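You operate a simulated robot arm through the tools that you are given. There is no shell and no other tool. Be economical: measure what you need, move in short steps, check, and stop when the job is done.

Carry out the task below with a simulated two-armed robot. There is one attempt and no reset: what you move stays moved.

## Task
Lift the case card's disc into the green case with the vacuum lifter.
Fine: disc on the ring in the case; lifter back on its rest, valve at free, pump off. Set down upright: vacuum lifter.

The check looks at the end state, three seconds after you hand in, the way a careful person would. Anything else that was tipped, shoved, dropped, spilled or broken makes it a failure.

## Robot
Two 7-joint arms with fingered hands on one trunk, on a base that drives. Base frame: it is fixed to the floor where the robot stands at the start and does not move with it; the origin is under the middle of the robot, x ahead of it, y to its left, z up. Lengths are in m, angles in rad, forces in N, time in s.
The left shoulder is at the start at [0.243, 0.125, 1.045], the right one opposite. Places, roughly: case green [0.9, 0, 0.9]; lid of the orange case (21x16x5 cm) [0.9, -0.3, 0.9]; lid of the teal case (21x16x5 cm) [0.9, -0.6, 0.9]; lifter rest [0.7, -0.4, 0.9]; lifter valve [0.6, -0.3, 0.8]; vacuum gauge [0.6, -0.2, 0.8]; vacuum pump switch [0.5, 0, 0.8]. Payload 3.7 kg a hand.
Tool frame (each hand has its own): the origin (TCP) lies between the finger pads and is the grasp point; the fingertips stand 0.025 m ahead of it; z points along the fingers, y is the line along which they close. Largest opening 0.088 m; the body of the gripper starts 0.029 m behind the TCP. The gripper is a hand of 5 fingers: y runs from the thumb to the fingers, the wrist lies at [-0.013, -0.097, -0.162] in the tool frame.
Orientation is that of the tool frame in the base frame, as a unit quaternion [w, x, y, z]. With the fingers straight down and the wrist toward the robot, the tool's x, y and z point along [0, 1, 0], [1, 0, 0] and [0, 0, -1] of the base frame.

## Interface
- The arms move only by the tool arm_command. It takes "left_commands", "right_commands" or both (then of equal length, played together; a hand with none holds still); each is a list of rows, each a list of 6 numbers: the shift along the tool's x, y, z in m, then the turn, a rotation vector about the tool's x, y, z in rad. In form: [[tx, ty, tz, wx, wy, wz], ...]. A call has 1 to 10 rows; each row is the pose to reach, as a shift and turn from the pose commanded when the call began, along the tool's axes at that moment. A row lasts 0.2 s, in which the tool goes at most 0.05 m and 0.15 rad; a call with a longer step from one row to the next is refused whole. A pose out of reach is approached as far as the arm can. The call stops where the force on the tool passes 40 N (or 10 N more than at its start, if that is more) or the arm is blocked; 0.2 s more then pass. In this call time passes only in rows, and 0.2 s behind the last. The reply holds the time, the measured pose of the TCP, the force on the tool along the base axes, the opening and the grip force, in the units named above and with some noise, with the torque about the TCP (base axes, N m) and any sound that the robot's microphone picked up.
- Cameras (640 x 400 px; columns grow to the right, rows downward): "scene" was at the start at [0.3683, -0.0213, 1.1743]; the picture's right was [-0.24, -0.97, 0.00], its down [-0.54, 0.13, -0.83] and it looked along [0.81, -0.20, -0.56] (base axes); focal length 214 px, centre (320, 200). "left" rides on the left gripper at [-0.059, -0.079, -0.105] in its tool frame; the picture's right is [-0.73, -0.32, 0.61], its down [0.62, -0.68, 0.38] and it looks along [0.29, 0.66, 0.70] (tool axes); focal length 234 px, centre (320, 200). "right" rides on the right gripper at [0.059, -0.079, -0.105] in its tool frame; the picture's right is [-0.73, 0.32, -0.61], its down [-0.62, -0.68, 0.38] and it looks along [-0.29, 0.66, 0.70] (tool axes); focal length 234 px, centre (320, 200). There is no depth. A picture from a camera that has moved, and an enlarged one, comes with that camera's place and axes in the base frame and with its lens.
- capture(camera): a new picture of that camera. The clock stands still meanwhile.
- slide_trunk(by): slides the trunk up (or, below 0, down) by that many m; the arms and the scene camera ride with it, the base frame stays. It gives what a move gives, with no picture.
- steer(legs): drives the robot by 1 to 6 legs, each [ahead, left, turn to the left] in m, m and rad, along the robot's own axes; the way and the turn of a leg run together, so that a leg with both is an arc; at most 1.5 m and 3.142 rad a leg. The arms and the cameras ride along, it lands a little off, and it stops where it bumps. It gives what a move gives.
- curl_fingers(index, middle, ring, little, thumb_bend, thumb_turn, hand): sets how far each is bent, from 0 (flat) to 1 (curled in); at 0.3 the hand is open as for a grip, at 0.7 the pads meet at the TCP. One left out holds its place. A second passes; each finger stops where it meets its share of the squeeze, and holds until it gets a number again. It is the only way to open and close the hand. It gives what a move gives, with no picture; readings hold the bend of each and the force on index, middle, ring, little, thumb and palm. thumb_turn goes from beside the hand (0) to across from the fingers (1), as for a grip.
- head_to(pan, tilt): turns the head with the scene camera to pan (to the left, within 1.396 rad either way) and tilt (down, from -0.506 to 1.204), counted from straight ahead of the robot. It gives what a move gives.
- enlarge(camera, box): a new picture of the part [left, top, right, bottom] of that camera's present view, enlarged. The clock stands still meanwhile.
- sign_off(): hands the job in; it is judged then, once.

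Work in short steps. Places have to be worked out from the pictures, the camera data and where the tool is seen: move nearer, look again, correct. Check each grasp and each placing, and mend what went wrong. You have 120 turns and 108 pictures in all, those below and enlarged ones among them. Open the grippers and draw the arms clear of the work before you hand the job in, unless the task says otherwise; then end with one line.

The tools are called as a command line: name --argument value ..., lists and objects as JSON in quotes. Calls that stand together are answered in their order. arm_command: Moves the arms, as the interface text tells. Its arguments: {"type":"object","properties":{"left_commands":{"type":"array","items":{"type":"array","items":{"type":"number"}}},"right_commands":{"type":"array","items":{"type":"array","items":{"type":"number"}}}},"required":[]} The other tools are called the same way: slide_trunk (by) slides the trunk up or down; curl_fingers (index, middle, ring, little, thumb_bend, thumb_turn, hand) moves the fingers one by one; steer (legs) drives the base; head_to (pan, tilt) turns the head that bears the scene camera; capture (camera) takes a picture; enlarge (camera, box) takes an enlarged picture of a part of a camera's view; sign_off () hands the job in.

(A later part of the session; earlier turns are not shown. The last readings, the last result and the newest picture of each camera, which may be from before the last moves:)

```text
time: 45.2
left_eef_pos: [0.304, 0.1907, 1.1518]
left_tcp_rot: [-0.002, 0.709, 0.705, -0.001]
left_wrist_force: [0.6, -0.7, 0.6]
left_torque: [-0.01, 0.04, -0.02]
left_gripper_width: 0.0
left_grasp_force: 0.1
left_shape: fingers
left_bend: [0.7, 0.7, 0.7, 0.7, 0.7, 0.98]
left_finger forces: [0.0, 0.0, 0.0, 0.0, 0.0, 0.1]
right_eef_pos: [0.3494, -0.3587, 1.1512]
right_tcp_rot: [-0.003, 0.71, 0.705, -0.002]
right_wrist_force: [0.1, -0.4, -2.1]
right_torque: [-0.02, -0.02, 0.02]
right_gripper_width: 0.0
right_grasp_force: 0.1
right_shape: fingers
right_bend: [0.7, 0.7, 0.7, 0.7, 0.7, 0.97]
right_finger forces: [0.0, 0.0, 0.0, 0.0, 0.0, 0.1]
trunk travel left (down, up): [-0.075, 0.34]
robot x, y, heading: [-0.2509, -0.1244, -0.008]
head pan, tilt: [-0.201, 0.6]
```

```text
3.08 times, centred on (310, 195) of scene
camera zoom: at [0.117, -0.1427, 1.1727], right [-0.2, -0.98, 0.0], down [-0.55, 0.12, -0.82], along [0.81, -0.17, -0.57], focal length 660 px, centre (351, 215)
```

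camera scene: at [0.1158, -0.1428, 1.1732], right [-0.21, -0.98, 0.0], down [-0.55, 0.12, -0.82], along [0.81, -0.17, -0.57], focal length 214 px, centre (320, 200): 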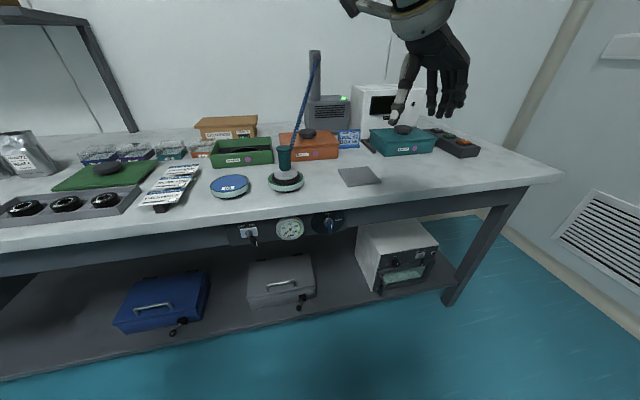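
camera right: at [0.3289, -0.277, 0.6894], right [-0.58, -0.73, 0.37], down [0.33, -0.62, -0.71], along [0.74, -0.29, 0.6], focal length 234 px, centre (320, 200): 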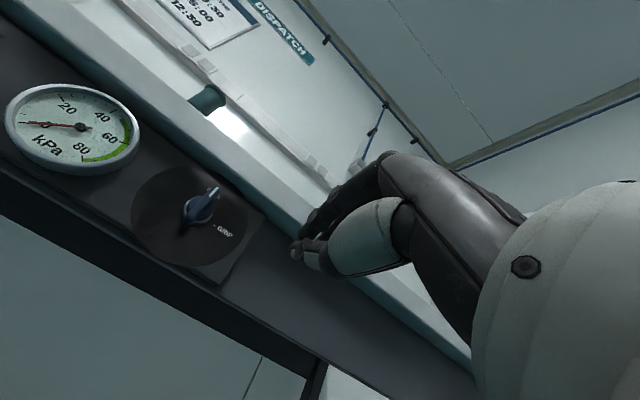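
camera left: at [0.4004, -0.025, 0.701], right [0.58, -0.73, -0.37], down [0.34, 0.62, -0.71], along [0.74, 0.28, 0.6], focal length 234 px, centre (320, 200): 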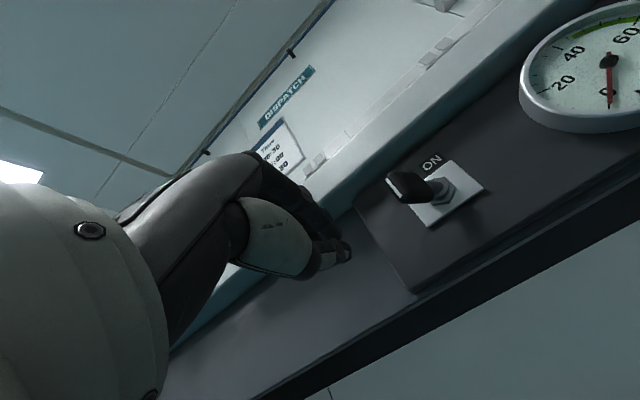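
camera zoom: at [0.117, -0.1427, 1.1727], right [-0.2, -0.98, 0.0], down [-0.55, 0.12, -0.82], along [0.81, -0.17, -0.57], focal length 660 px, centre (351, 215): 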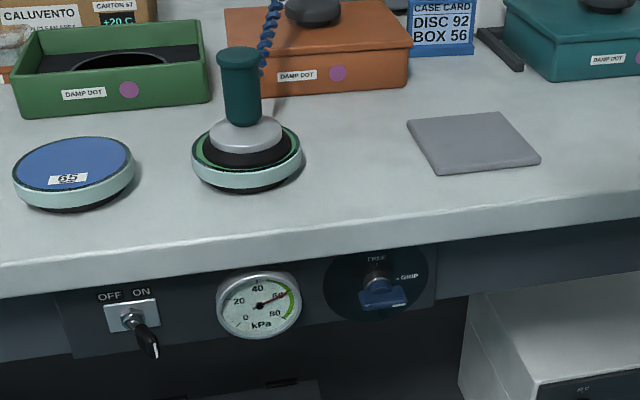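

Gauge is in the green (~60 kPa), disc held. I open the right hand, retract the left slightly, and drive to a stand from where both disc and case are in reach.

curl_fingers --hand "right" --index 0.3 --middle 0.3 --ring 0.3 --little 0.3 --thumb_bend 0.3

steer --legs '[[0.0, 0.325, 0.005], [0.28, 0.0, 0.0]]'

head_to --pan -0.4 --tilt 0.7

capture --camera "scene"

```text
time: 46.2
left_eef_pos: [0.3023, 0.1901, 1.1533]
left_tcp_rot: [-0.001, 0.71, 0.704, 0.0]
left_wrist_force: [0.6, 0.8, -0.2]
left_torque: [0.0, 0.01, 0.01]
left_gripper_width: 0.0
left_grasp_force: 0.1
left_shape: fingers
left_bend: [0.7, 0.7, 0.7, 0.7, 0.7, 0.98]
left_finger forces: [0.0, 0.0, 0.1, 0.1, 0.1, 0.0]
right_eef_pos: [0.3481, -0.3577, 1.1526]
right_tcp_rot: [-0.001, 0.708, 0.706, -0.001]
right_wrist_force: [0.3, 0.0, 0.9]
right_torque: [-0.01, 0.02, -0.01]
right_gripper_width: 0.0842
right_grasp_force: 0.0
right_shape: fingers
right_bend: [0.3, 0.3, 0.3, 0.3, 0.3, 0.97]
right_finger forces: [0.1, 0.0, 0.0, 0.0, 0.0, 0.1]
trunk travel left (down, up): [-0.075, 0.34]
robot x, y, heading: [-0.2536, -0.1226, -0.001]
head pan, tilt: [-0.201, 0.6]
```

```text
time: 49.9
left_eef_pos: [0.583, 0.5166, 1.1529]
left_tcp_rot: [-0.001, 0.708, 0.706, 0.0]
left_wrist_force: [0.0, -0.1, -0.1]
left_torque: [0.02, 0.05, -0.01]
left_gripper_width: 0.0002
left_grasp_force: 0.0
left_shape: fingers
left_bend: [0.7, 0.7, 0.7, 0.7, 0.7, 0.98]
left_finger forces: [0.1, 0.1, 0.0, 0.0, 0.0, 0.1]
right_eef_pos: [0.6296, -0.0305, 1.1528]
right_tcp_rot: [-0.001, 0.708, 0.706, -0.001]
right_wrist_force: [0.2, 0.4, -0.1]
right_torque: [-0.02, 0.0, 0.02]
right_gripper_width: 0.084
right_grasp_force: 0.1
right_shape: fingers
right_bend: [0.3, 0.3, 0.3, 0.3, 0.3, 0.97]
right_finger forces: [0.0, 0.1, 0.0, 0.1, 0.1, 0.0]
trunk travel left (down, up): [-0.075, 0.34]
robot x, y, heading: [0.027, 0.2003, -0.002]
head pan, tilt: [-0.201, 0.6]
```

```text
time: 50.6
left_eef_pos: [0.5821, 0.517, 1.1545]
left_tcp_rot: [-0.001, 0.708, 0.706, 0.0]
left_wrist_force: [0.2, 0.4, -0.1]
left_torque: [0.01, -0.03, 0.02]
left_gripper_width: 0.0
left_grasp_force: 0.0
left_shape: fingers
left_bend: [0.7, 0.7, 0.7, 0.7, 0.7, 0.98]
left_finger forces: [0.1, 0.0, 0.0, 0.0, 0.0, 0.0]
right_eef_pos: [0.6293, -0.0313, 1.1528]
right_tcp_rot: [-0.001, 0.708, 0.706, -0.002]
right_wrist_force: [-0.5, 1.2, 0.3]
right_torque: [0.02, 0.02, 0.0]
right_gripper_width: 0.0844
right_grasp_force: 0.0
right_shape: fingers
right_bend: [0.3, 0.3, 0.3, 0.3, 0.3, 0.97]
right_finger forces: [0.1, 0.0, 0.2, 0.0, 0.0, 0.0]
trunk travel left (down, up): [-0.075, 0.34]
robot x, y, heading: [0.0284, 0.2039, -0.003]
head pan, tilt: [-0.4, 0.7]
```

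```text
51 pictures are left
camera scene: at [0.3881, 0.1683, 1.1647], right [-0.39, -0.92, 0.0], down [-0.59, 0.25, -0.77], along [0.7, -0.3, -0.64], focal length 214 px, centre (320, 200)
```

scene: 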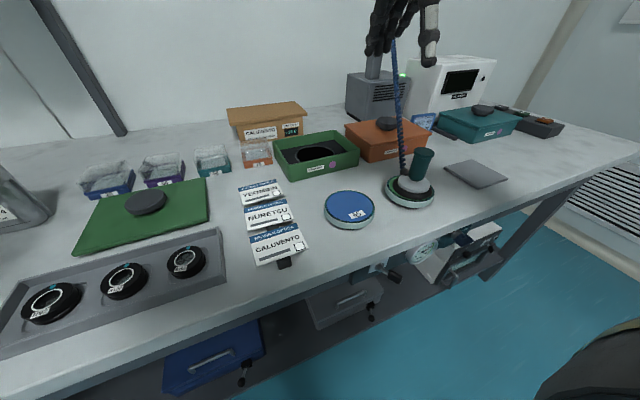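

Lifter cap is about (0.647,-0.154,0.973). I move above it with the same 1.2 rad yaw.

arm_command --right_commands '[[-0.015, 0.003, 0.01, 0, 0, 0.134], [-0.03, 0.006, 0.02, 0, 0, 0.267], [-0.045, 0.009, 0.03, 0, 0, 0.4], [-0.06, 0.012, 0.04, 0, 0, 0.534], [-0.076, 0.016, 0.05, 0, 0, 0.667], [-0.091, 0.019, 0.06, 0, 0, 0.8], [-0.106, 0.022, 0.07, 0, 0, 0.934], [-0.121, 0.025, 0.08, 0, 0, 1.067], [-0.136, 0.028, 0.09, 0, 0, 1.2]]'

capture --camera "right"

enlarge --camera "scene" --box '[360, 90, 480, 220]'

```text
time: 52.6
left_eef_pos: [0.5817, 0.5172, 1.1542]
left_tcp_rot: [-0.002, 0.707, 0.707, 0.001]
left_wrist_force: [0.0, -0.9, 0.5]
left_torque: [0.02, 0.02, -0.01]
left_gripper_width: 0.0001
left_grasp_force: 0.2
left_shape: fingers
left_bend: [0.7, 0.7, 0.7, 0.7, 0.7, 0.98]
left_finger forces: [0.1, 0.0, 0.1, 0.0, 0.0, 0.0]
right_eef_pos: [0.658, -0.167, 1.0635]
right_tcp_rot: [-0.001, 0.983, 0.183, -0.001]
right_wrist_force: [-0.6, -0.1, 0.8]
right_torque: [-0.05, 0.0, 0.02]
right_gripper_width: 0.0845
right_grasp_force: 0.0
right_shape: fingers
right_bend: [0.3, 0.3, 0.3, 0.3, 0.3, 0.97]
right_finger forces: [0.0, 0.1, 0.1, 0.1, 0.0, 0.0]
trunk travel left (down, up): [-0.075, 0.34]
robot x, y, heading: [0.0273, 0.2034, 0.001]
head pan, tilt: [-0.4, 0.7]
```

```text
50 pictures are left
camera right: at [0.6841, -0.0729, 1.1678], right [-0.56, -0.56, 0.61], down [-0.83, 0.41, -0.38], along [-0.04, -0.72, -0.7], focal length 234 px, centre (320, 200)
```

right: 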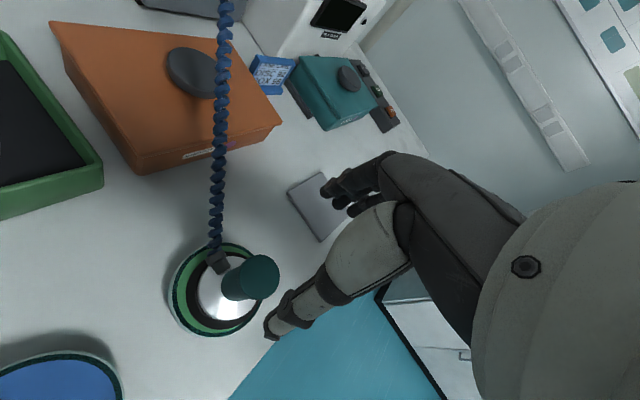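

```text
3.08 times, centred on (420, 155) of scene
camera zoom: at [0.3885, 0.1682, 1.1645], right [-0.39, -0.92, 0.0], down [-0.59, 0.25, -0.76], along [0.7, -0.3, -0.64], focal length 660 px, centre (12, 338)
```

zoom: 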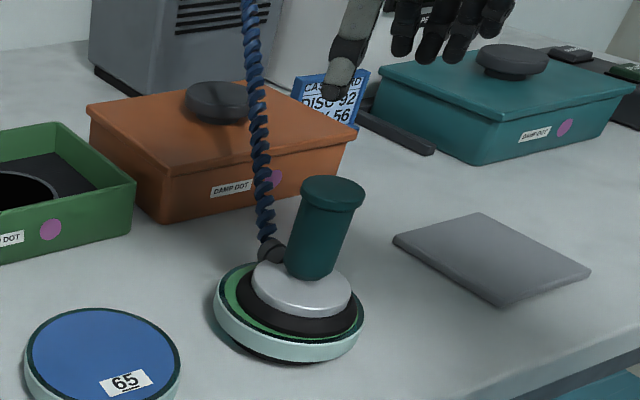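

Handle is centred within ~4 mm. I apply a small correction and descend to z≈0.953.

arm_command --right_commands '[[-0.004, 0, 0.04, 0, 0, 0], [-0.004, 0, 0.075, 0, 0, 0], [-0.004, 0, 0.095, 0, 0, 0], [-0.004, 0, 0.11, 0, 0, 0]]'

enlarge --camera "scene" --box '[360, 90, 480, 220]'

enlarge --camera "right" --box '[180, 140, 420, 360]'

```text
time: 53.6
left_eef_pos: [0.5812, 0.5167, 1.1531]
left_tcp_rot: [-0.002, 0.708, 0.706, 0.0]
left_wrist_force: [0.9, 0.3, 0.0]
left_torque: [0.05, 0.03, 0.02]
left_gripper_width: 0.0002
left_grasp_force: 0.1
left_shape: fingers
left_bend: [0.7, 0.7, 0.7, 0.7, 0.7, 0.98]
left_finger forces: [0.0, 0.0, 0.1, 0.0, 0.0, 0.0]
right_eef_pos: [0.6532, -0.1679, 0.9533]
right_tcp_rot: [-0.001, 0.983, 0.184, -0.001]
right_wrist_force: [0.6, -0.2, 0.1]
right_torque: [0.0, 0.01, 0.03]
right_gripper_width: 0.0845
right_grasp_force: 0.0
right_shape: fingers
right_bend: [0.3, 0.3, 0.3, 0.3, 0.3, 0.97]
right_finger forces: [0.0, 0.0, 0.0, 0.1, 0.0, 0.1]
trunk travel left (down, up): [-0.075, 0.34]
robot x, y, heading: [0.025, 0.2032, 0.0]
head pan, tilt: [-0.4, 0.7]
```

```text
3.08 times, centred on (420, 155) of scene
camera zoom: at [0.3884, 0.1681, 1.1646], right [-0.39, -0.92, 0.0], down [-0.59, 0.25, -0.76], along [0.7, -0.3, -0.64], focal length 660 px, centre (12, 338)
```

zoom: 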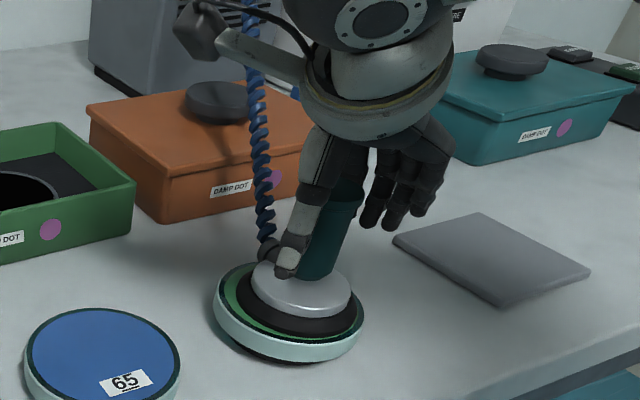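

```text
1.82 times, centred on (300, 250) of right
camera zoom: at [0.6798, -0.0741, 1.0582], right [-0.56, -0.56, 0.61], down [-0.83, 0.41, -0.38], along [-0.04, -0.72, -0.7], focal length 426 px, centre (356, 109)
```

zoom: 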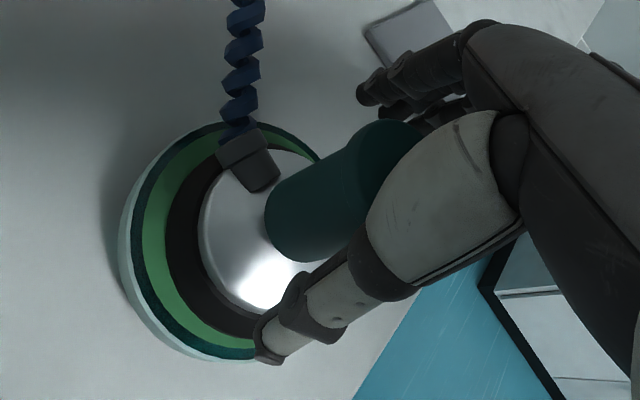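

Well placed; I close the hand on the handle.

curl_fingers --hand "right" --index 0.85 --middle 0.85 --ring 0.85 --little 0.75 --thumb_bend 0.85

arm_command --right_commands '[[0, 0, -0.008, 0, 0, 0], [0, 0, -0.016, 0, 0, 0]]'

enlarge --camera "scene" --box '[360, 90, 480, 220]'

```text
time: 54.6
left_eef_pos: [0.5813, 0.5178, 1.1528]
left_tcp_rot: [-0.002, 0.708, 0.707, -0.001]
left_wrist_force: [0.3, -0.7, -0.3]
left_torque: [-0.01, 0.02, -0.02]
left_gripper_width: 0.0
left_grasp_force: 0.1
left_shape: fingers
left_bend: [0.7, 0.7, 0.7, 0.7, 0.7, 0.98]
left_finger forces: [0.0, 0.0, 0.0, 0.0, 0.0, 0.0]
right_eef_pos: [0.6545, -0.1676, 0.9543]
right_tcp_rot: [0.0, 0.983, 0.184, -0.002]
right_wrist_force: [0.2, 0.4, -3.3]
right_torque: [0.01, 0.05, 0.0]
right_gripper_width: 0.0222
right_grasp_force: 22.7
right_shape: fingers
right_bend: [0.71, 0.72, 0.85, 0.75, 0.64, 0.91]
right_finger forces: [11.8, 11.1, 0.0, 0.0, 22.2, 0.0]
trunk travel left (down, up): [-0.075, 0.34]
robot x, y, heading: [0.0273, 0.2026, -0.004]
head pan, tilt: [-0.4, 0.7]
```

```text
time: 55.2
left_eef_pos: [0.5826, 0.5172, 1.1537]
left_tcp_rot: [-0.001, 0.707, 0.707, 0.0]
left_wrist_force: [0.1, 0.3, -0.4]
left_torque: [0.0, -0.04, -0.02]
left_gripper_width: 0.0
left_grasp_force: 0.0
left_shape: fingers
left_bend: [0.7, 0.7, 0.7, 0.7, 0.7, 0.98]
left_finger forces: [0.0, 0.0, 0.1, 0.0, 0.1, 0.1]
right_eef_pos: [0.6549, -0.1691, 0.9695]
right_tcp_rot: [-0.001, 0.983, 0.184, -0.002]
right_wrist_force: [0.3, -0.8, -4.6]
right_torque: [-0.08, 0.08, 0.0]
right_gripper_width: 0.0223
right_grasp_force: 22.4
right_shape: fingers
right_bend: [0.71, 0.72, 0.85, 0.75, 0.64, 0.91]
right_finger forces: [11.5, 11.2, 0.2, 0.0, 22.3, 0.0]
trunk travel left (down, up): [-0.075, 0.34]
robot x, y, heading: [0.0285, 0.2031, -0.001]
head pan, tilt: [-0.4, 0.7]
```

```text
3.08 times, centred on (420, 155) of scene
camera zoom: at [0.3885, 0.168, 1.1645], right [-0.39, -0.92, 0.0], down [-0.59, 0.25, -0.76], along [0.7, -0.3, -0.64], focal length 660 px, centre (12, 338)
```

zoom: 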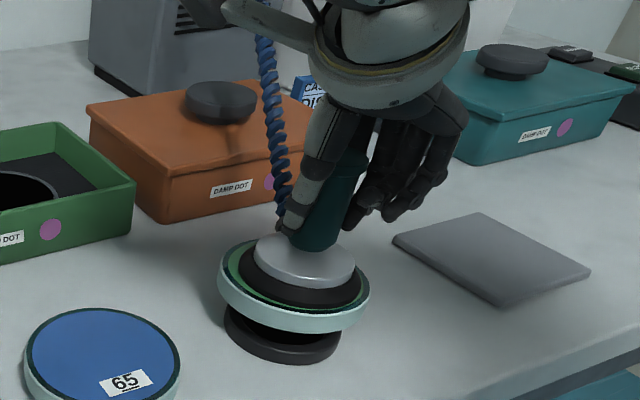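

Disc 92 is lifted cleanly (4.6 N). I raise 7 cm and move toward the green case, stopping short to look.

arm_command --right_commands '[[0, 0, -0.035, 0, 0, 0], [0, 0, -0.07, 0, 0, 0], [0.04, -0.006, -0.07, 0, 0, 0], [0.08, -0.012, -0.07, 0, 0, 0], [0.12, -0.017, -0.07, 0, 0, 0], [0.16, -0.023, -0.07, 0, 0, 0], [0.199, -0.029, -0.07, 0, 0, 0]]'

capture --camera "scene"

capture --camera "right"

```text
time: 56.8
left_eef_pos: [0.583, 0.5167, 1.1515]
left_tcp_rot: [-0.003, 0.708, 0.707, -0.002]
left_wrist_force: [-0.2, -0.4, 0.0]
left_torque: [-0.02, 0.04, 0.01]
left_gripper_width: 0.0001
left_grasp_force: 0.1
left_shape: fingers
left_bend: [0.7, 0.7, 0.7, 0.7, 0.7, 0.98]
left_finger forces: [0.0, 0.0, 0.0, 0.0, 0.1, 0.0]
right_eef_pos: [0.8318, -0.0709, 1.0335]
right_tcp_rot: [0.001, 0.983, 0.183, -0.004]
right_wrist_force: [-0.2, 1.0, -5.4]
right_torque: [-0.01, 0.05, 0.02]
right_gripper_width: 0.0222
right_grasp_force: 23.6
right_shape: fingers
right_bend: [0.71, 0.73, 0.85, 0.75, 0.64, 0.9]
right_finger forces: [11.9, 12.0, 0.0, 0.0, 22.8, 0.0]
trunk travel left (down, up): [-0.075, 0.34]
robot x, y, heading: [0.029, 0.1996, -0.007]
head pan, tilt: [-0.4, 0.7]
```

```text
45 pictures are left
camera scene: at [0.3909, 0.1681, 1.1634], right [-0.39, -0.92, 0.0], down [-0.59, 0.25, -0.76], along [0.7, -0.3, -0.65], focal length 214 px, centre (320, 200)
```

scene: 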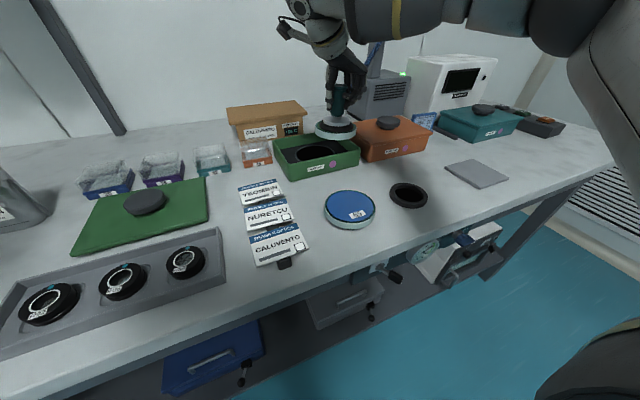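

```text
44 pictures are left
camera right: at [0.8585, 0.0234, 1.1387], right [-0.56, -0.56, 0.61], down [-0.83, 0.41, -0.38], along [-0.04, -0.72, -0.69], focal length 234 px, centre (320, 200)
```

right: 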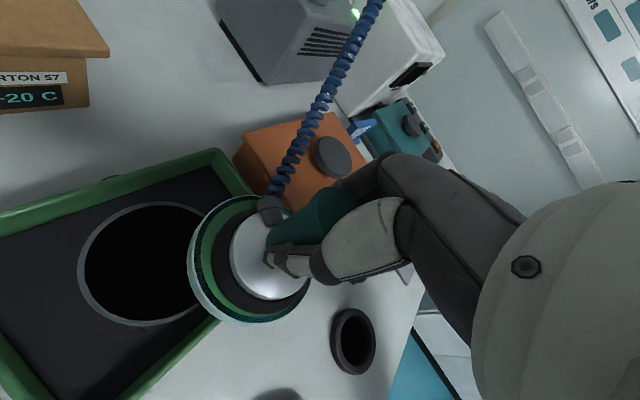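

The disc hangs beside the case. I enlarge both views to measure the ring in the case against the disc.

enlarge --camera "scene" --box '[265, 90, 375, 190]'

enlarge --camera "right" --box '[60, 140, 340, 340]'

```text
4.00 times, centred on (320, 140) of scene
camera zoom: at [0.3909, 0.1681, 1.1634], right [-0.39, -0.92, 0.0], down [-0.59, 0.25, -0.76], along [0.7, -0.3, -0.65], focal length 858 px, centre (320, 440)
```

zoom: 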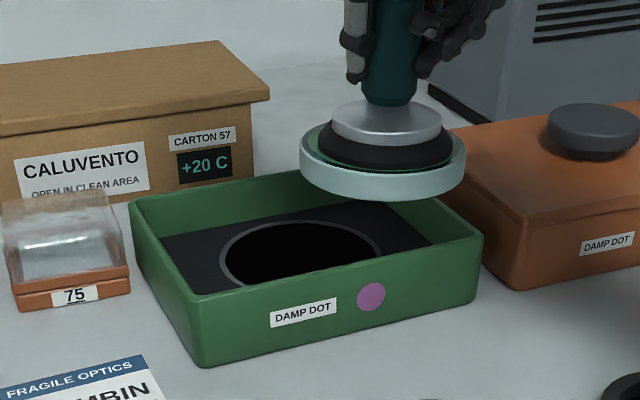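

```text
2.00 times, centred on (200, 240) of right
camera zoom: at [0.8585, 0.0234, 1.1387], right [-0.56, -0.56, 0.61], down [-0.83, 0.41, -0.38], along [-0.04, -0.72, -0.69], focal length 468 px, centre (560, 120)
```

zoom: 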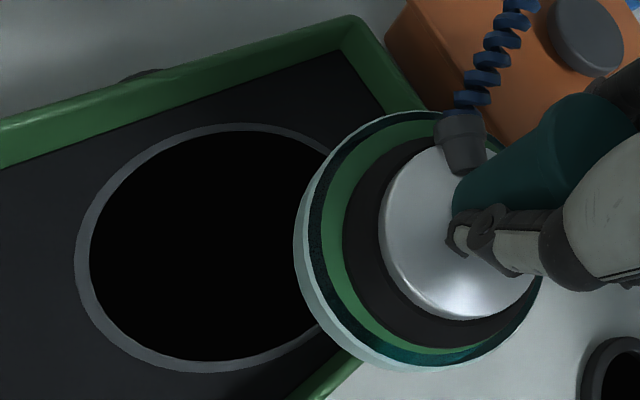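

Both views agree the disc must go about (+0.043,+0.034) to centre over the ring. I move that far at the same height.

arm_command --right_commands '[[0.026, -0.008, 0, 0, 0, 0], [0.0515, -0.0165, 0, 0, 0, 0]]'

enlarge --camera "scene" --box '[265, 90, 375, 190]'

enlarge --camera "right" --box '[60, 140, 340, 340]'

```text
time: 57.4
left_eef_pos: [0.582, 0.5157, 1.1529]
left_tcp_rot: [-0.002, 0.708, 0.706, 0.0]
left_wrist_force: [-0.9, 0.5, -0.5]
left_torque: [-0.01, 0.0, -0.02]
left_gripper_width: 0.0001
left_grasp_force: 0.1
left_shape: fingers
left_bend: [0.7, 0.7, 0.7, 0.7, 0.7, 0.98]
left_finger forces: [0.1, 0.1, 0.1, 0.0, 0.0, 0.0]
right_eef_pos: [0.8387, -0.0583, 1.0316]
right_tcp_rot: [0.0, 0.983, 0.184, -0.001]
right_wrist_force: [0.6, -0.1, -4.5]
right_torque: [-0.04, 0.03, -0.01]
right_gripper_width: 0.0218
right_grasp_force: 23.0
right_shape: fingers
right_bend: [0.71, 0.73, 0.85, 0.75, 0.65, 0.89]
right_finger forces: [12.0, 12.2, 0.1, 0.0, 23.1, 0.0]
right hand out of reach, approached as far as the arm can: row 1, 2
trunk travel left (down, up): [-0.075, 0.34]
robot x, y, heading: [0.0272, 0.2033, -0.004]
head pan, tilt: [-0.4, 0.7]
```

```text
4.00 times, centred on (320, 140) of scene
camera zoom: at [0.3882, 0.1684, 1.1648], right [-0.39, -0.92, 0.0], down [-0.59, 0.25, -0.76], along [0.7, -0.3, -0.64], focal length 858 px, centre (320, 440)
```

zoom: 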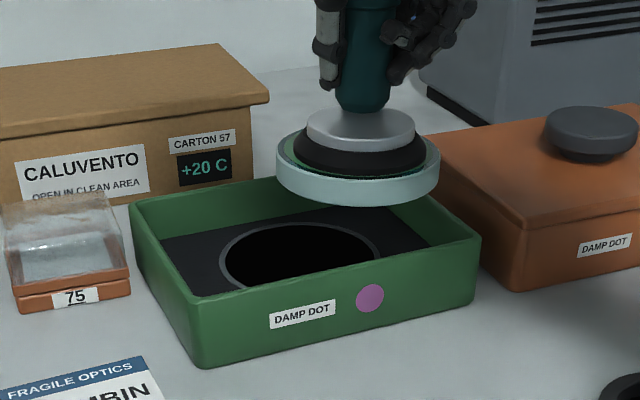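

```text
2.00 times, centred on (200, 240) of right
camera zoom: at [0.8635, 0.0359, 1.1364], right [-0.56, -0.56, 0.61], down [-0.83, 0.41, -0.38], along [-0.04, -0.72, -0.7], focal length 468 px, centre (560, 120)
```

zoom: 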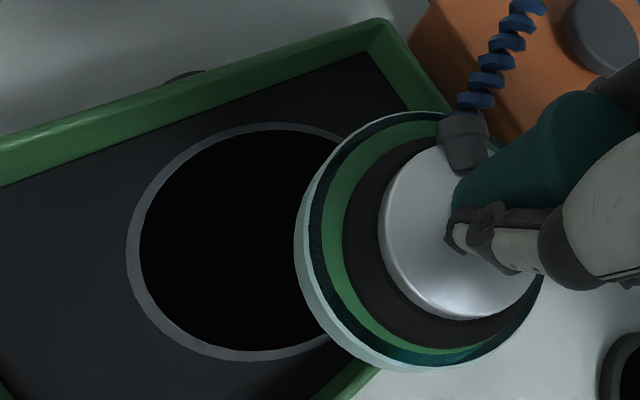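

Reach limit again; I drive the robot 6 cm ahead and 5 cm left with the load held above the case walls, then correct by arm.

steer --legs '[[0.06, 0.05, 0]]'

enlarge --camera "scene" --box '[265, 90, 375, 190]'

enlarge --camera "right" --box '[60, 140, 340, 340]'

```text
time: 58.5
left_eef_pos: [0.6423, 0.5675, 1.1539]
left_tcp_rot: [-0.001, 0.708, 0.706, -0.001]
left_wrist_force: [0.7, -0.3, -0.1]
left_torque: [-0.04, 0.0, 0.0]
left_gripper_width: 0.0
left_grasp_force: 0.1
left_shape: fingers
left_bend: [0.7, 0.7, 0.7, 0.7, 0.7, 0.98]
left_finger forces: [0.0, 0.1, 0.0, 0.1, 0.1, 0.0]
right_eef_pos: [0.8991, -0.008, 1.0309]
right_tcp_rot: [0.0, 0.983, 0.184, -0.002]
right_wrist_force: [0.7, -0.1, -5.7]
right_torque: [-0.07, 0.05, -0.03]
right_gripper_width: 0.0219
right_grasp_force: 23.8
right_shape: fingers
right_bend: [0.71, 0.73, 0.85, 0.75, 0.65, 0.89]
right_finger forces: [11.9, 12.0, 0.1, 0.0, 23.0, 0.0]
trunk travel left (down, up): [-0.075, 0.34]
robot x, y, heading: [0.0856, 0.2494, -0.003]
head pan, tilt: [-0.4, 0.7]
```

```text
4.00 times, centred on (320, 140) of scene
camera zoom: at [0.4486, 0.2176, 1.1644], right [-0.39, -0.92, 0.0], down [-0.59, 0.25, -0.76], along [0.7, -0.3, -0.64], focal length 858 px, centre (320, 440)
```

zoom: 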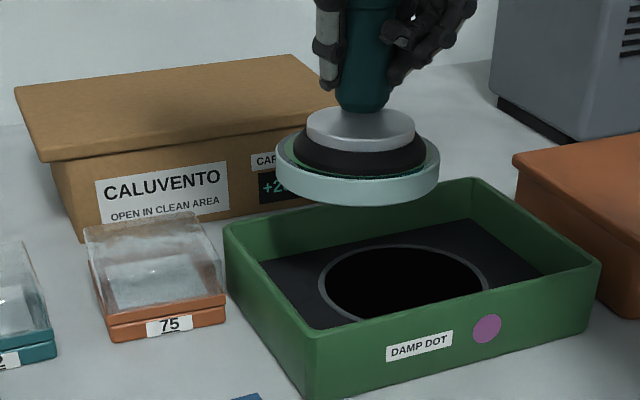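

```text
2.00 times, centred on (200, 240) of right
camera zoom: at [0.9237, 0.085, 1.1357], right [-0.56, -0.56, 0.61], down [-0.83, 0.41, -0.38], along [-0.04, -0.72, -0.7], focal length 468 px, centre (560, 120)
```

zoom: 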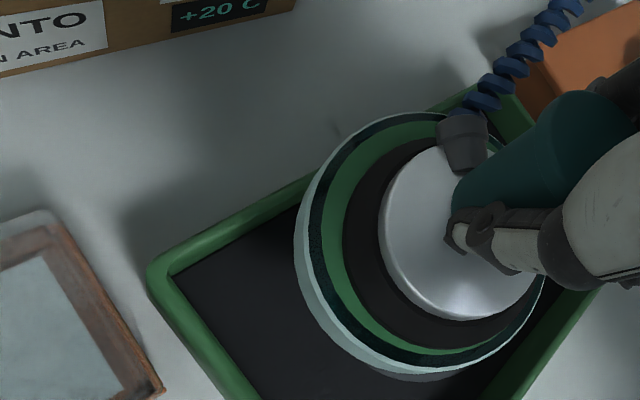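

Overshoot as planned; ring is now about (-0.024,-0.027) from the disc. I correct and lower 2.5 cm (still above the walls).

arm_command --right_commands '[[-0.016, 0.008, 0, 0, 0, 0], [-0.0322, 0.0165, 0, 0, 0, 0], [-0.0322, 0.0165, 0.025, 0, 0, 0]]'

enlarge --camera "scene" --box '[265, 100, 395, 200]'

enlarge --camera "right" --box '[60, 140, 340, 340]'

```text
time: 59.3
left_eef_pos: [0.6424, 0.5656, 1.1533]
left_tcp_rot: [-0.002, 0.708, 0.707, 0.0]
left_wrist_force: [1.1, -0.9, 0.5]
left_torque: [-0.02, 0.0, -0.03]
left_gripper_width: 0.0001
left_grasp_force: 0.0
left_shape: fingers
left_bend: [0.7, 0.7, 0.7, 0.7, 0.7, 0.98]
left_finger forces: [0.1, 0.1, 0.1, 0.1, 0.0, 0.0]
right_eef_pos: [0.8747, -0.0357, 1.0038]
right_tcp_rot: [-0.001, 0.983, 0.183, -0.002]
right_wrist_force: [0.7, 0.3, -5.0]
right_torque: [-0.05, 0.04, 0.01]
right_gripper_width: 0.0218
right_grasp_force: 23.7
right_shape: fingers
right_bend: [0.71, 0.73, 0.85, 0.75, 0.65, 0.89]
right_finger forces: [12.3, 11.9, 0.1, 0.1, 23.2, 0.0]
trunk travel left (down, up): [-0.075, 0.34]
robot x, y, heading: [0.0901, 0.2485, -0.003]
head pan, tilt: [-0.4, 0.7]
```

```text
4.00 times, centred on (330, 150) of scene
camera zoom: at [0.4489, 0.2172, 1.1641], right [-0.39, -0.92, 0.0], down [-0.59, 0.25, -0.76], along [0.7, -0.3, -0.65], focal length 858 px, centre (280, 400)
```

zoom: 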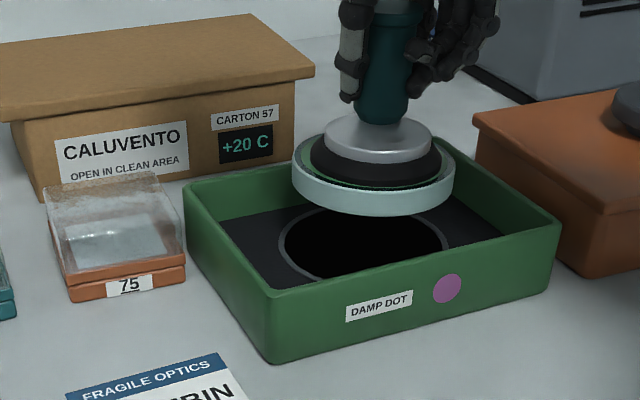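

```text
2.00 times, centred on (200, 240) of right
camera zoom: at [0.9002, 0.0574, 1.1097], right [-0.56, -0.56, 0.61], down [-0.83, 0.41, -0.38], along [-0.04, -0.72, -0.7], focal length 468 px, centre (560, 120)
```

zoom: 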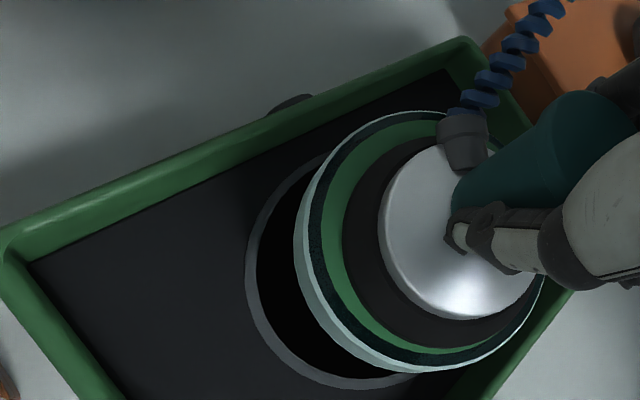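

Nearly centred; parallax leaves ~1 cm doubt, so I lower 2 cm and compare disc edge and ring directly.

arm_command --right_commands '[[0, 0, 0.01, 0, 0, 0], [0, 0, 0.02, 0, 0, 0]]'

enlarge --camera "scene" --box '[285, 120, 375, 190]'

enlarge --camera "right" --box '[60, 140, 340, 340]'

```text
time: 59.9
left_eef_pos: [0.6419, 0.5666, 1.1532]
left_tcp_rot: [-0.002, 0.708, 0.707, -0.001]
left_wrist_force: [0.1, -0.3, -1.0]
left_torque: [-0.01, -0.05, 0.01]
left_gripper_width: 0.0001
left_grasp_force: 0.0
left_shape: fingers
left_bend: [0.7, 0.7, 0.7, 0.7, 0.7, 0.98]
left_finger forces: [0.0, 0.1, 0.1, 0.0, 0.0, 0.1]
right_eef_pos: [0.8737, -0.0367, 0.9857]
right_tcp_rot: [0.0, 0.983, 0.185, -0.002]
right_wrist_force: [0.0, 0.0, -5.9]
right_torque: [-0.02, 0.01, -0.02]
right_gripper_width: 0.0221
right_grasp_force: 23.7
right_shape: fingers
right_bend: [0.71, 0.73, 0.85, 0.75, 0.65, 0.89]
right_finger forces: [12.1, 12.3, 0.0, 0.0, 23.2, 0.0]
trunk travel left (down, up): [-0.075, 0.34]
robot x, y, heading: [0.0897, 0.2532, -0.004]
head pan, tilt: [-0.4, 0.7]
```

```text
5.71 times, centred on (330, 155) of scene
camera zoom: at [0.4482, 0.2171, 1.1644], right [-0.39, -0.92, 0.0], down [-0.59, 0.25, -0.76], along [0.7, -0.3, -0.64], focal length 1226 px, centre (263, 457)
```

zoom: 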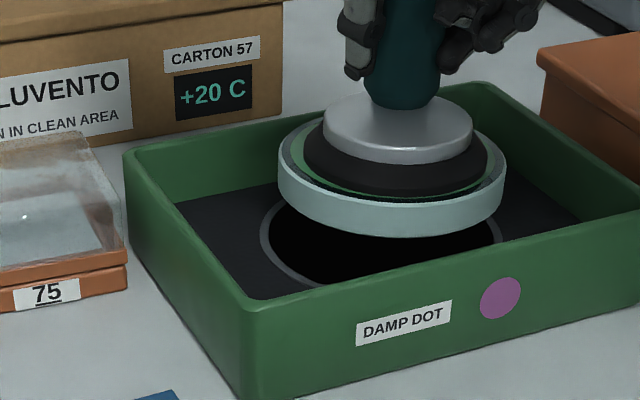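

```text
2.00 times, centred on (200, 240) of right
camera zoom: at [0.8993, 0.0578, 1.0907], right [-0.56, -0.56, 0.61], down [-0.83, 0.41, -0.38], along [-0.04, -0.72, -0.7], focal length 468 px, centre (560, 120)
```

zoom: 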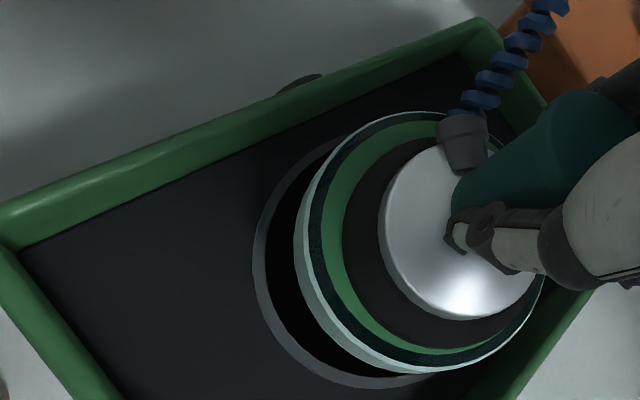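

Disc and ring are concentric to ~3 mm. I add a 2 mm correction and lower further in small steps watching force.

arm_command --right_commands '[[0.0026, -0.001, 0.006, 0, 0, 0], [0.0026, -0.001, 0.012, 0, 0, 0]]'

enlarge --camera "scene" --box '[285, 120, 375, 190]'

enlarge --camera "right" --box '[60, 140, 340, 340]'

```text
time: 60.5
left_eef_pos: [0.6417, 0.5663, 1.1529]
left_tcp_rot: [-0.001, 0.708, 0.707, 0.001]
left_wrist_force: [-0.4, 0.4, 0.4]
left_torque: [0.02, 0.02, -0.03]
left_gripper_width: 0.0
left_grasp_force: 0.1
left_shape: fingers
left_bend: [0.7, 0.7, 0.7, 0.7, 0.7, 0.98]
left_finger forces: [0.1, 0.1, 0.0, 0.1, 0.0, 0.0]
right_eef_pos: [0.8757, -0.0341, 0.974]
right_tcp_rot: [-0.001, 0.983, 0.184, -0.001]
right_wrist_force: [-0.2, 0.1, -5.3]
right_torque: [-0.03, 0.09, -0.02]
right_gripper_width: 0.0221
right_grasp_force: 23.7
right_shape: fingers
right_bend: [0.71, 0.73, 0.85, 0.75, 0.65, 0.89]
right_finger forces: [12.2, 12.2, 0.0, 0.1, 23.2, 0.1]
trunk travel left (down, up): [-0.075, 0.34]
robot x, y, heading: [0.0867, 0.2509, -0.006]
head pan, tilt: [-0.4, 0.7]
```

```text
5.71 times, centred on (330, 155) of scene
camera zoom: at [0.4481, 0.2171, 1.1645], right [-0.39, -0.92, 0.0], down [-0.59, 0.25, -0.76], along [0.7, -0.3, -0.64], focal length 1226 px, centre (263, 457)
```

zoom: 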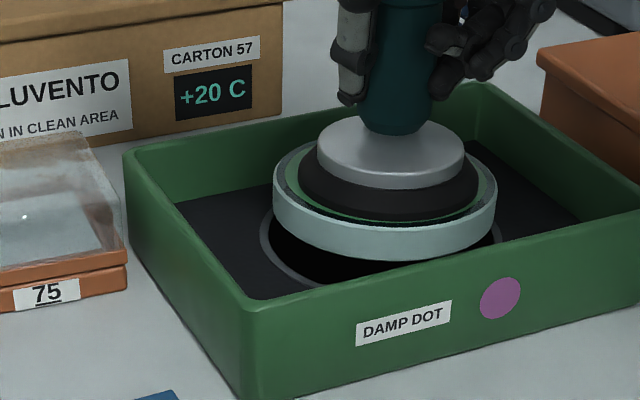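

```text
2.00 times, centred on (200, 240) of right
camera zoom: at [0.9011, 0.0595, 1.079], right [-0.56, -0.56, 0.61], down [-0.83, 0.41, -0.38], along [-0.04, -0.72, -0.7], focal length 468 px, centre (560, 120)
```

zoom: 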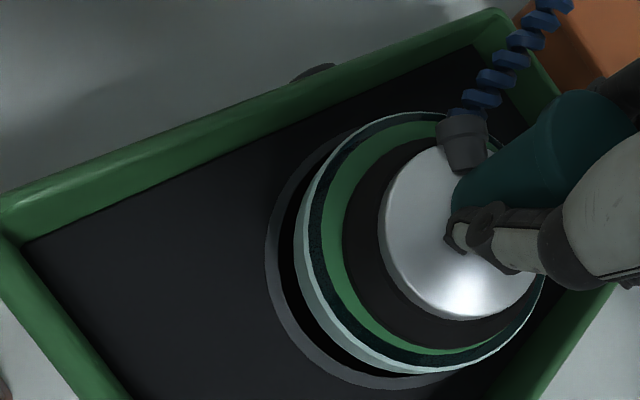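

Predicted landing is concentric within ~1 mm in both views. I continue straight down in small steps.

arm_command --right_commands '[[0, 0, 0.004, 0, 0, 0], [0, 0, 0.008, 0, 0, 0], [0, 0, 0.01, 0, 0, 0]]'

enlarge --camera "right" --box '[100, 160, 320, 340]'

enlarge --camera "scene" --box '[285, 120, 375, 190]'

```text
time: 61.3
left_eef_pos: [0.641, 0.566, 1.153]
left_tcp_rot: [-0.001, 0.708, 0.706, 0.0]
left_wrist_force: [0.4, 0.0, -0.6]
left_torque: [0.0, 0.0, 0.04]
left_gripper_width: 0.0003
left_grasp_force: 0.1
left_shape: fingers
left_bend: [0.7, 0.7, 0.7, 0.7, 0.7, 0.98]
left_finger forces: [0.0, 0.0, 0.1, 0.0, 0.0, 0.1]
right_eef_pos: [0.8766, -0.035, 0.9632]
right_tcp_rot: [0.0, 0.983, 0.184, -0.001]
right_wrist_force: [0.3, 0.1, -4.7]
right_torque: [0.0, 0.06, -0.05]
right_gripper_width: 0.022
right_grasp_force: 23.7
right_shape: fingers
right_bend: [0.71, 0.73, 0.85, 0.75, 0.65, 0.89]
right_finger forces: [12.0, 12.4, 0.0, 0.1, 23.0, 0.0]
trunk travel left (down, up): [-0.075, 0.34]
robot x, y, heading: [0.0885, 0.2516, -0.001]
head pan, tilt: [-0.4, 0.7]
```

```text
2.22 times, centred on (210, 250) of right
camera zoom: at [0.9009, 0.0598, 1.0687], right [-0.56, -0.56, 0.61], down [-0.83, 0.41, -0.38], along [-0.04, -0.72, -0.7], focal length 520 px, centre (564, 89)
```

zoom: 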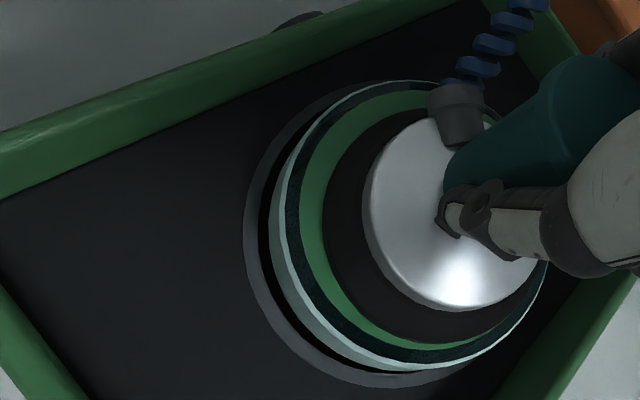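

```text
5.71 times, centred on (330, 155) of scene
camera zoom: at [0.4481, 0.2171, 1.1645], right [-0.39, -0.92, 0.0], down [-0.59, 0.25, -0.76], along [0.7, -0.3, -0.64], focal length 1226 px, centre (263, 457)
```

zoom: 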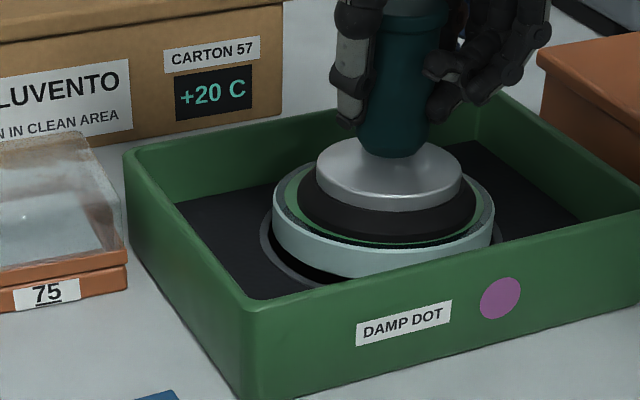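

Concentric with about 2 mm slack; I nudge 1 mm and lower in 2–3 mm steps until contact.

arm_command --right_commands '[[0.0011, 0, 0.003, 0, 0, 0], [0.0011, 0, 0.006, 0, 0, 0]]'

arm_command --right_commands '[[0, 0, 0.002, 0, 0, 0], [0, 0, 0.004, 0, 0, 0]]'

enlarge --camera "right" --box '[100, 160, 320, 340]'

```text
time: 61.9
left_eef_pos: [0.6405, 0.5677, 1.1553]
left_tcp_rot: [-0.001, 0.707, 0.707, 0.0]
left_wrist_force: [-0.1, 0.3, 0.2]
left_torque: [0.04, 0.0, 0.0]
left_gripper_width: 0.0
left_grasp_force: 0.0
left_shape: fingers
left_bend: [0.7, 0.7, 0.7, 0.7, 0.7, 0.98]
left_finger forces: [0.0, 0.0, 0.0, 0.1, 0.0, 0.0]
right_eef_pos: [0.8762, -0.0327, 0.9597]
right_tcp_rot: [0.0, 0.983, 0.184, 0.0]
right_wrist_force: [-0.1, 1.1, -0.6]
right_torque: [-0.11, 0.01, 0.03]
right_gripper_width: 0.0219
right_grasp_force: 25.1
right_shape: fingers
right_bend: [0.71, 0.73, 0.85, 0.75, 0.65, 0.89]
right_finger forces: [12.5, 12.2, 0.1, 0.0, 25.1, 0.1]
trunk travel left (down, up): [-0.075, 0.34]
robot x, y, heading: [0.0829, 0.2485, -0.003]
head pan, tilt: [-0.4, 0.7]
```

```text
time: 62.5
left_eef_pos: [0.64, 0.567, 1.1544]
left_tcp_rot: [0.0, 0.707, 0.707, 0.001]
left_wrist_force: [-0.8, -1.4, 0.1]
left_torque: [0.01, 0.01, -0.03]
left_gripper_width: 0.0002
left_grasp_force: 0.1
left_shape: fingers
left_bend: [0.7, 0.7, 0.7, 0.7, 0.7, 0.98]
left_finger forces: [0.0, 0.0, 0.0, 0.0, 0.0, 0.0]
right_eef_pos: [0.8762, -0.0333, 0.9587]
right_tcp_rot: [0.001, 0.983, 0.184, 0.002]
right_wrist_force: [0.6, -0.5, 12.9]
right_torque: [-0.05, -0.06, 0.05]
right_gripper_width: 0.0216
right_grasp_force: 26.3
right_shape: fingers
right_bend: [0.71, 0.74, 0.85, 0.75, 0.65, 0.89]
right_finger forces: [13.7, 13.1, 0.1, 0.0, 25.6, 0.0]
trunk travel left (down, up): [-0.075, 0.34]
robot x, y, heading: [0.0917, 0.2513, -0.001]
head pan, tilt: [-0.4, 0.7]
```

```text
2.22 times, centred on (210, 250) of right
camera zoom: at [0.9004, 0.0608, 1.0632], right [-0.56, -0.56, 0.61], down [-0.83, 0.41, -0.39], along [-0.03, -0.72, -0.7], focal length 520 px, centre (564, 89)
```

zoom: 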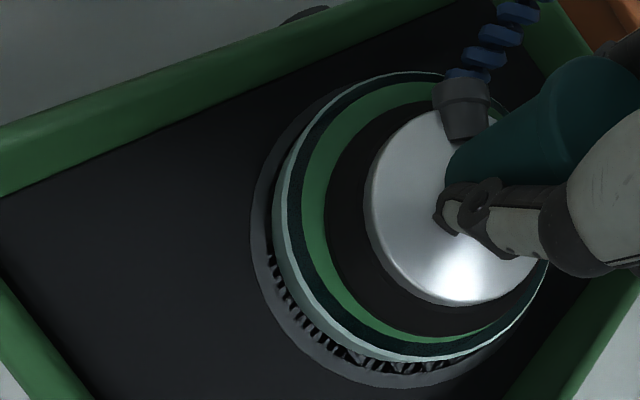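

Contact (+13 N). I ease the pressure by 2 mm and check the disc's seat in the scene view.

arm_command --right_commands '[[0, 0, -0.002, 0, 0, 0]]'

enlarge --camera "scene" --box '[285, 120, 375, 190]'

```text
time: 62.9
left_eef_pos: [0.6402, 0.567, 1.1546]
left_tcp_rot: [-0.002, 0.708, 0.706, -0.001]
left_wrist_force: [0.2, -0.4, 0.0]
left_torque: [-0.01, 0.01, 0.03]
left_gripper_width: 0.0
left_grasp_force: 0.1
left_shape: fingers
left_bend: [0.7, 0.7, 0.7, 0.7, 0.7, 0.98]
left_finger forces: [0.0, 0.0, 0.0, 0.0, 0.0, 0.0]
right_eef_pos: [0.8762, -0.0332, 0.9581]
right_tcp_rot: [-0.001, 0.983, 0.184, 0.0]
right_wrist_force: [2.7, 0.6, 11.3]
right_torque: [-0.03, -0.15, 0.04]
right_gripper_width: 0.0215
right_grasp_force: 25.8
right_shape: fingers
right_bend: [0.71, 0.74, 0.85, 0.75, 0.65, 0.89]
right_finger forces: [13.9, 11.5, 0.0, 0.1, 25.8, 0.0]
trunk travel left (down, up): [-0.075, 0.34]
robot x, y, heading: [0.0846, 0.2526, 0.001]
head pan, tilt: [-0.4, 0.7]
```

```text
5.71 times, centred on (330, 155) of scene
camera zoom: at [0.4465, 0.2178, 1.1651], right [-0.39, -0.92, 0.0], down [-0.59, 0.25, -0.77], along [0.7, -0.3, -0.64], focal length 1226 px, centre (263, 457)
```

zoom: 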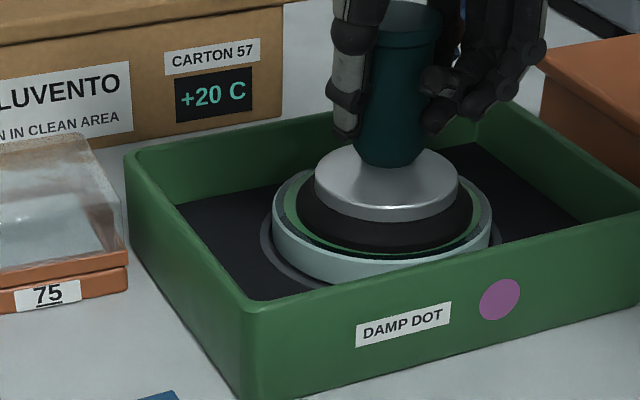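

Disc is centred in the ring and level. I ease off a bit more, open the hand and raise it.

arm_command --right_commands '[[0, 0, -0.002, 0, 0, 0]]'

curl_fingers --hand "right" --index 0.3 --middle 0.3 --ring 0.3 --little 0.3 --thumb_bend 0.3

arm_command --right_commands '[[0, 0, -0.03, 0, 0, 0], [0, 0, -0.07, 0, 0, 0], [0, 0, -0.11, 0, 0, 0], [0, 0, -0.15, 0, 0, 0]]'

enlarge --camera "scene" --box '[275, 90, 385, 190]'

```text
time: 63.3
left_eef_pos: [0.6403, 0.5667, 1.1539]
left_tcp_rot: [-0.001, 0.708, 0.707, 0.0]
left_wrist_force: [-1.1, -0.1, 0.5]
left_torque: [0.02, -0.01, -0.02]
left_gripper_width: 0.0
left_grasp_force: 0.0
left_shape: fingers
left_bend: [0.7, 0.7, 0.7, 0.7, 0.7, 0.98]
left_finger forces: [0.0, 0.0, 0.0, 0.1, 0.0, 0.0]
right_eef_pos: [0.8763, -0.0337, 0.9603]
right_tcp_rot: [0.0, 0.983, 0.183, -0.001]
right_wrist_force: [1.0, 1.1, 6.1]
right_torque: [-0.06, -0.12, 0.03]
right_gripper_width: 0.0219
right_grasp_force: 25.7
right_shape: fingers
right_bend: [0.71, 0.73, 0.85, 0.75, 0.65, 0.89]
right_finger forces: [13.9, 11.5, 0.0, 0.0, 25.5, 0.0]
trunk travel left (down, up): [-0.075, 0.34]
robot x, y, heading: [0.0895, 0.2519, -0.006]
head pan, tilt: [-0.4, 0.7]
```

```text
time: 64.3
left_eef_pos: [0.6407, 0.5663, 1.1536]
left_tcp_rot: [-0.001, 0.708, 0.706, 0.0]
left_wrist_force: [0.9, 1.0, -0.8]
left_torque: [-0.02, 0.03, -0.03]
left_gripper_width: 0.0001
left_grasp_force: 0.0
left_shape: fingers
left_bend: [0.7, 0.7, 0.7, 0.7, 0.7, 0.98]
left_finger forces: [0.0, 0.0, 0.0, 0.0, 0.0, 0.0]
right_eef_pos: [0.8755, -0.0345, 0.9592]
right_tcp_rot: [-0.001, 0.983, 0.185, 0.0]
right_wrist_force: [-0.1, 0.6, -0.4]
right_torque: [0.01, 0.02, 0.02]
right_gripper_width: 0.0843
right_grasp_force: 0.0
right_shape: fingers
right_bend: [0.3, 0.3, 0.3, 0.3, 0.3, 0.97]
right_finger forces: [0.0, 0.1, 0.1, 0.0, 0.0, 0.0]
trunk travel left (down, up): [-0.075, 0.34]
robot x, y, heading: [0.0854, 0.2529, 0.0]
head pan, tilt: [-0.4, 0.7]
```

```text
time: 65.3
left_eef_pos: [0.6406, 0.5657, 1.1538]
left_tcp_rot: [-0.001, 0.708, 0.707, 0.0]
left_wrist_force: [-0.3, -0.1, 0.0]
left_torque: [0.01, -0.03, 0.0]
left_gripper_width: 0.0
left_grasp_force: 0.0
left_shape: fingers
left_bend: [0.7, 0.7, 0.7, 0.7, 0.7, 0.98]
left_finger forces: [0.0, 0.1, 0.0, 0.1, 0.0, 0.0]
right_eef_pos: [0.877, -0.0334, 1.1103]
right_tcp_rot: [-0.001, 0.983, 0.183, -0.002]
right_wrist_force: [-0.4, -0.9, -0.7]
right_torque: [-0.03, 0.0, -0.01]
right_gripper_width: 0.0844
right_grasp_force: 0.1
right_shape: fingers
right_bend: [0.3, 0.3, 0.3, 0.3, 0.3, 0.97]
right_finger forces: [0.0, 0.0, 0.0, 0.1, 0.1, 0.0]
trunk travel left (down, up): [-0.075, 0.34]
robot x, y, heading: [0.0868, 0.2507, -0.003]
head pan, tilt: [-0.4, 0.7]
```

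```text
4.00 times, centred on (330, 140) of scene
camera zoom: at [0.4474, 0.2174, 1.1647], right [-0.39, -0.92, 0.0], down [-0.59, 0.25, -0.77], along [0.7, -0.3, -0.64], focal length 858 px, centre (280, 440)
```

zoom: 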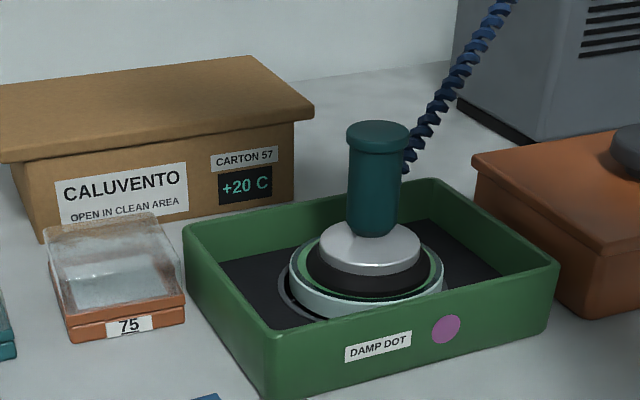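

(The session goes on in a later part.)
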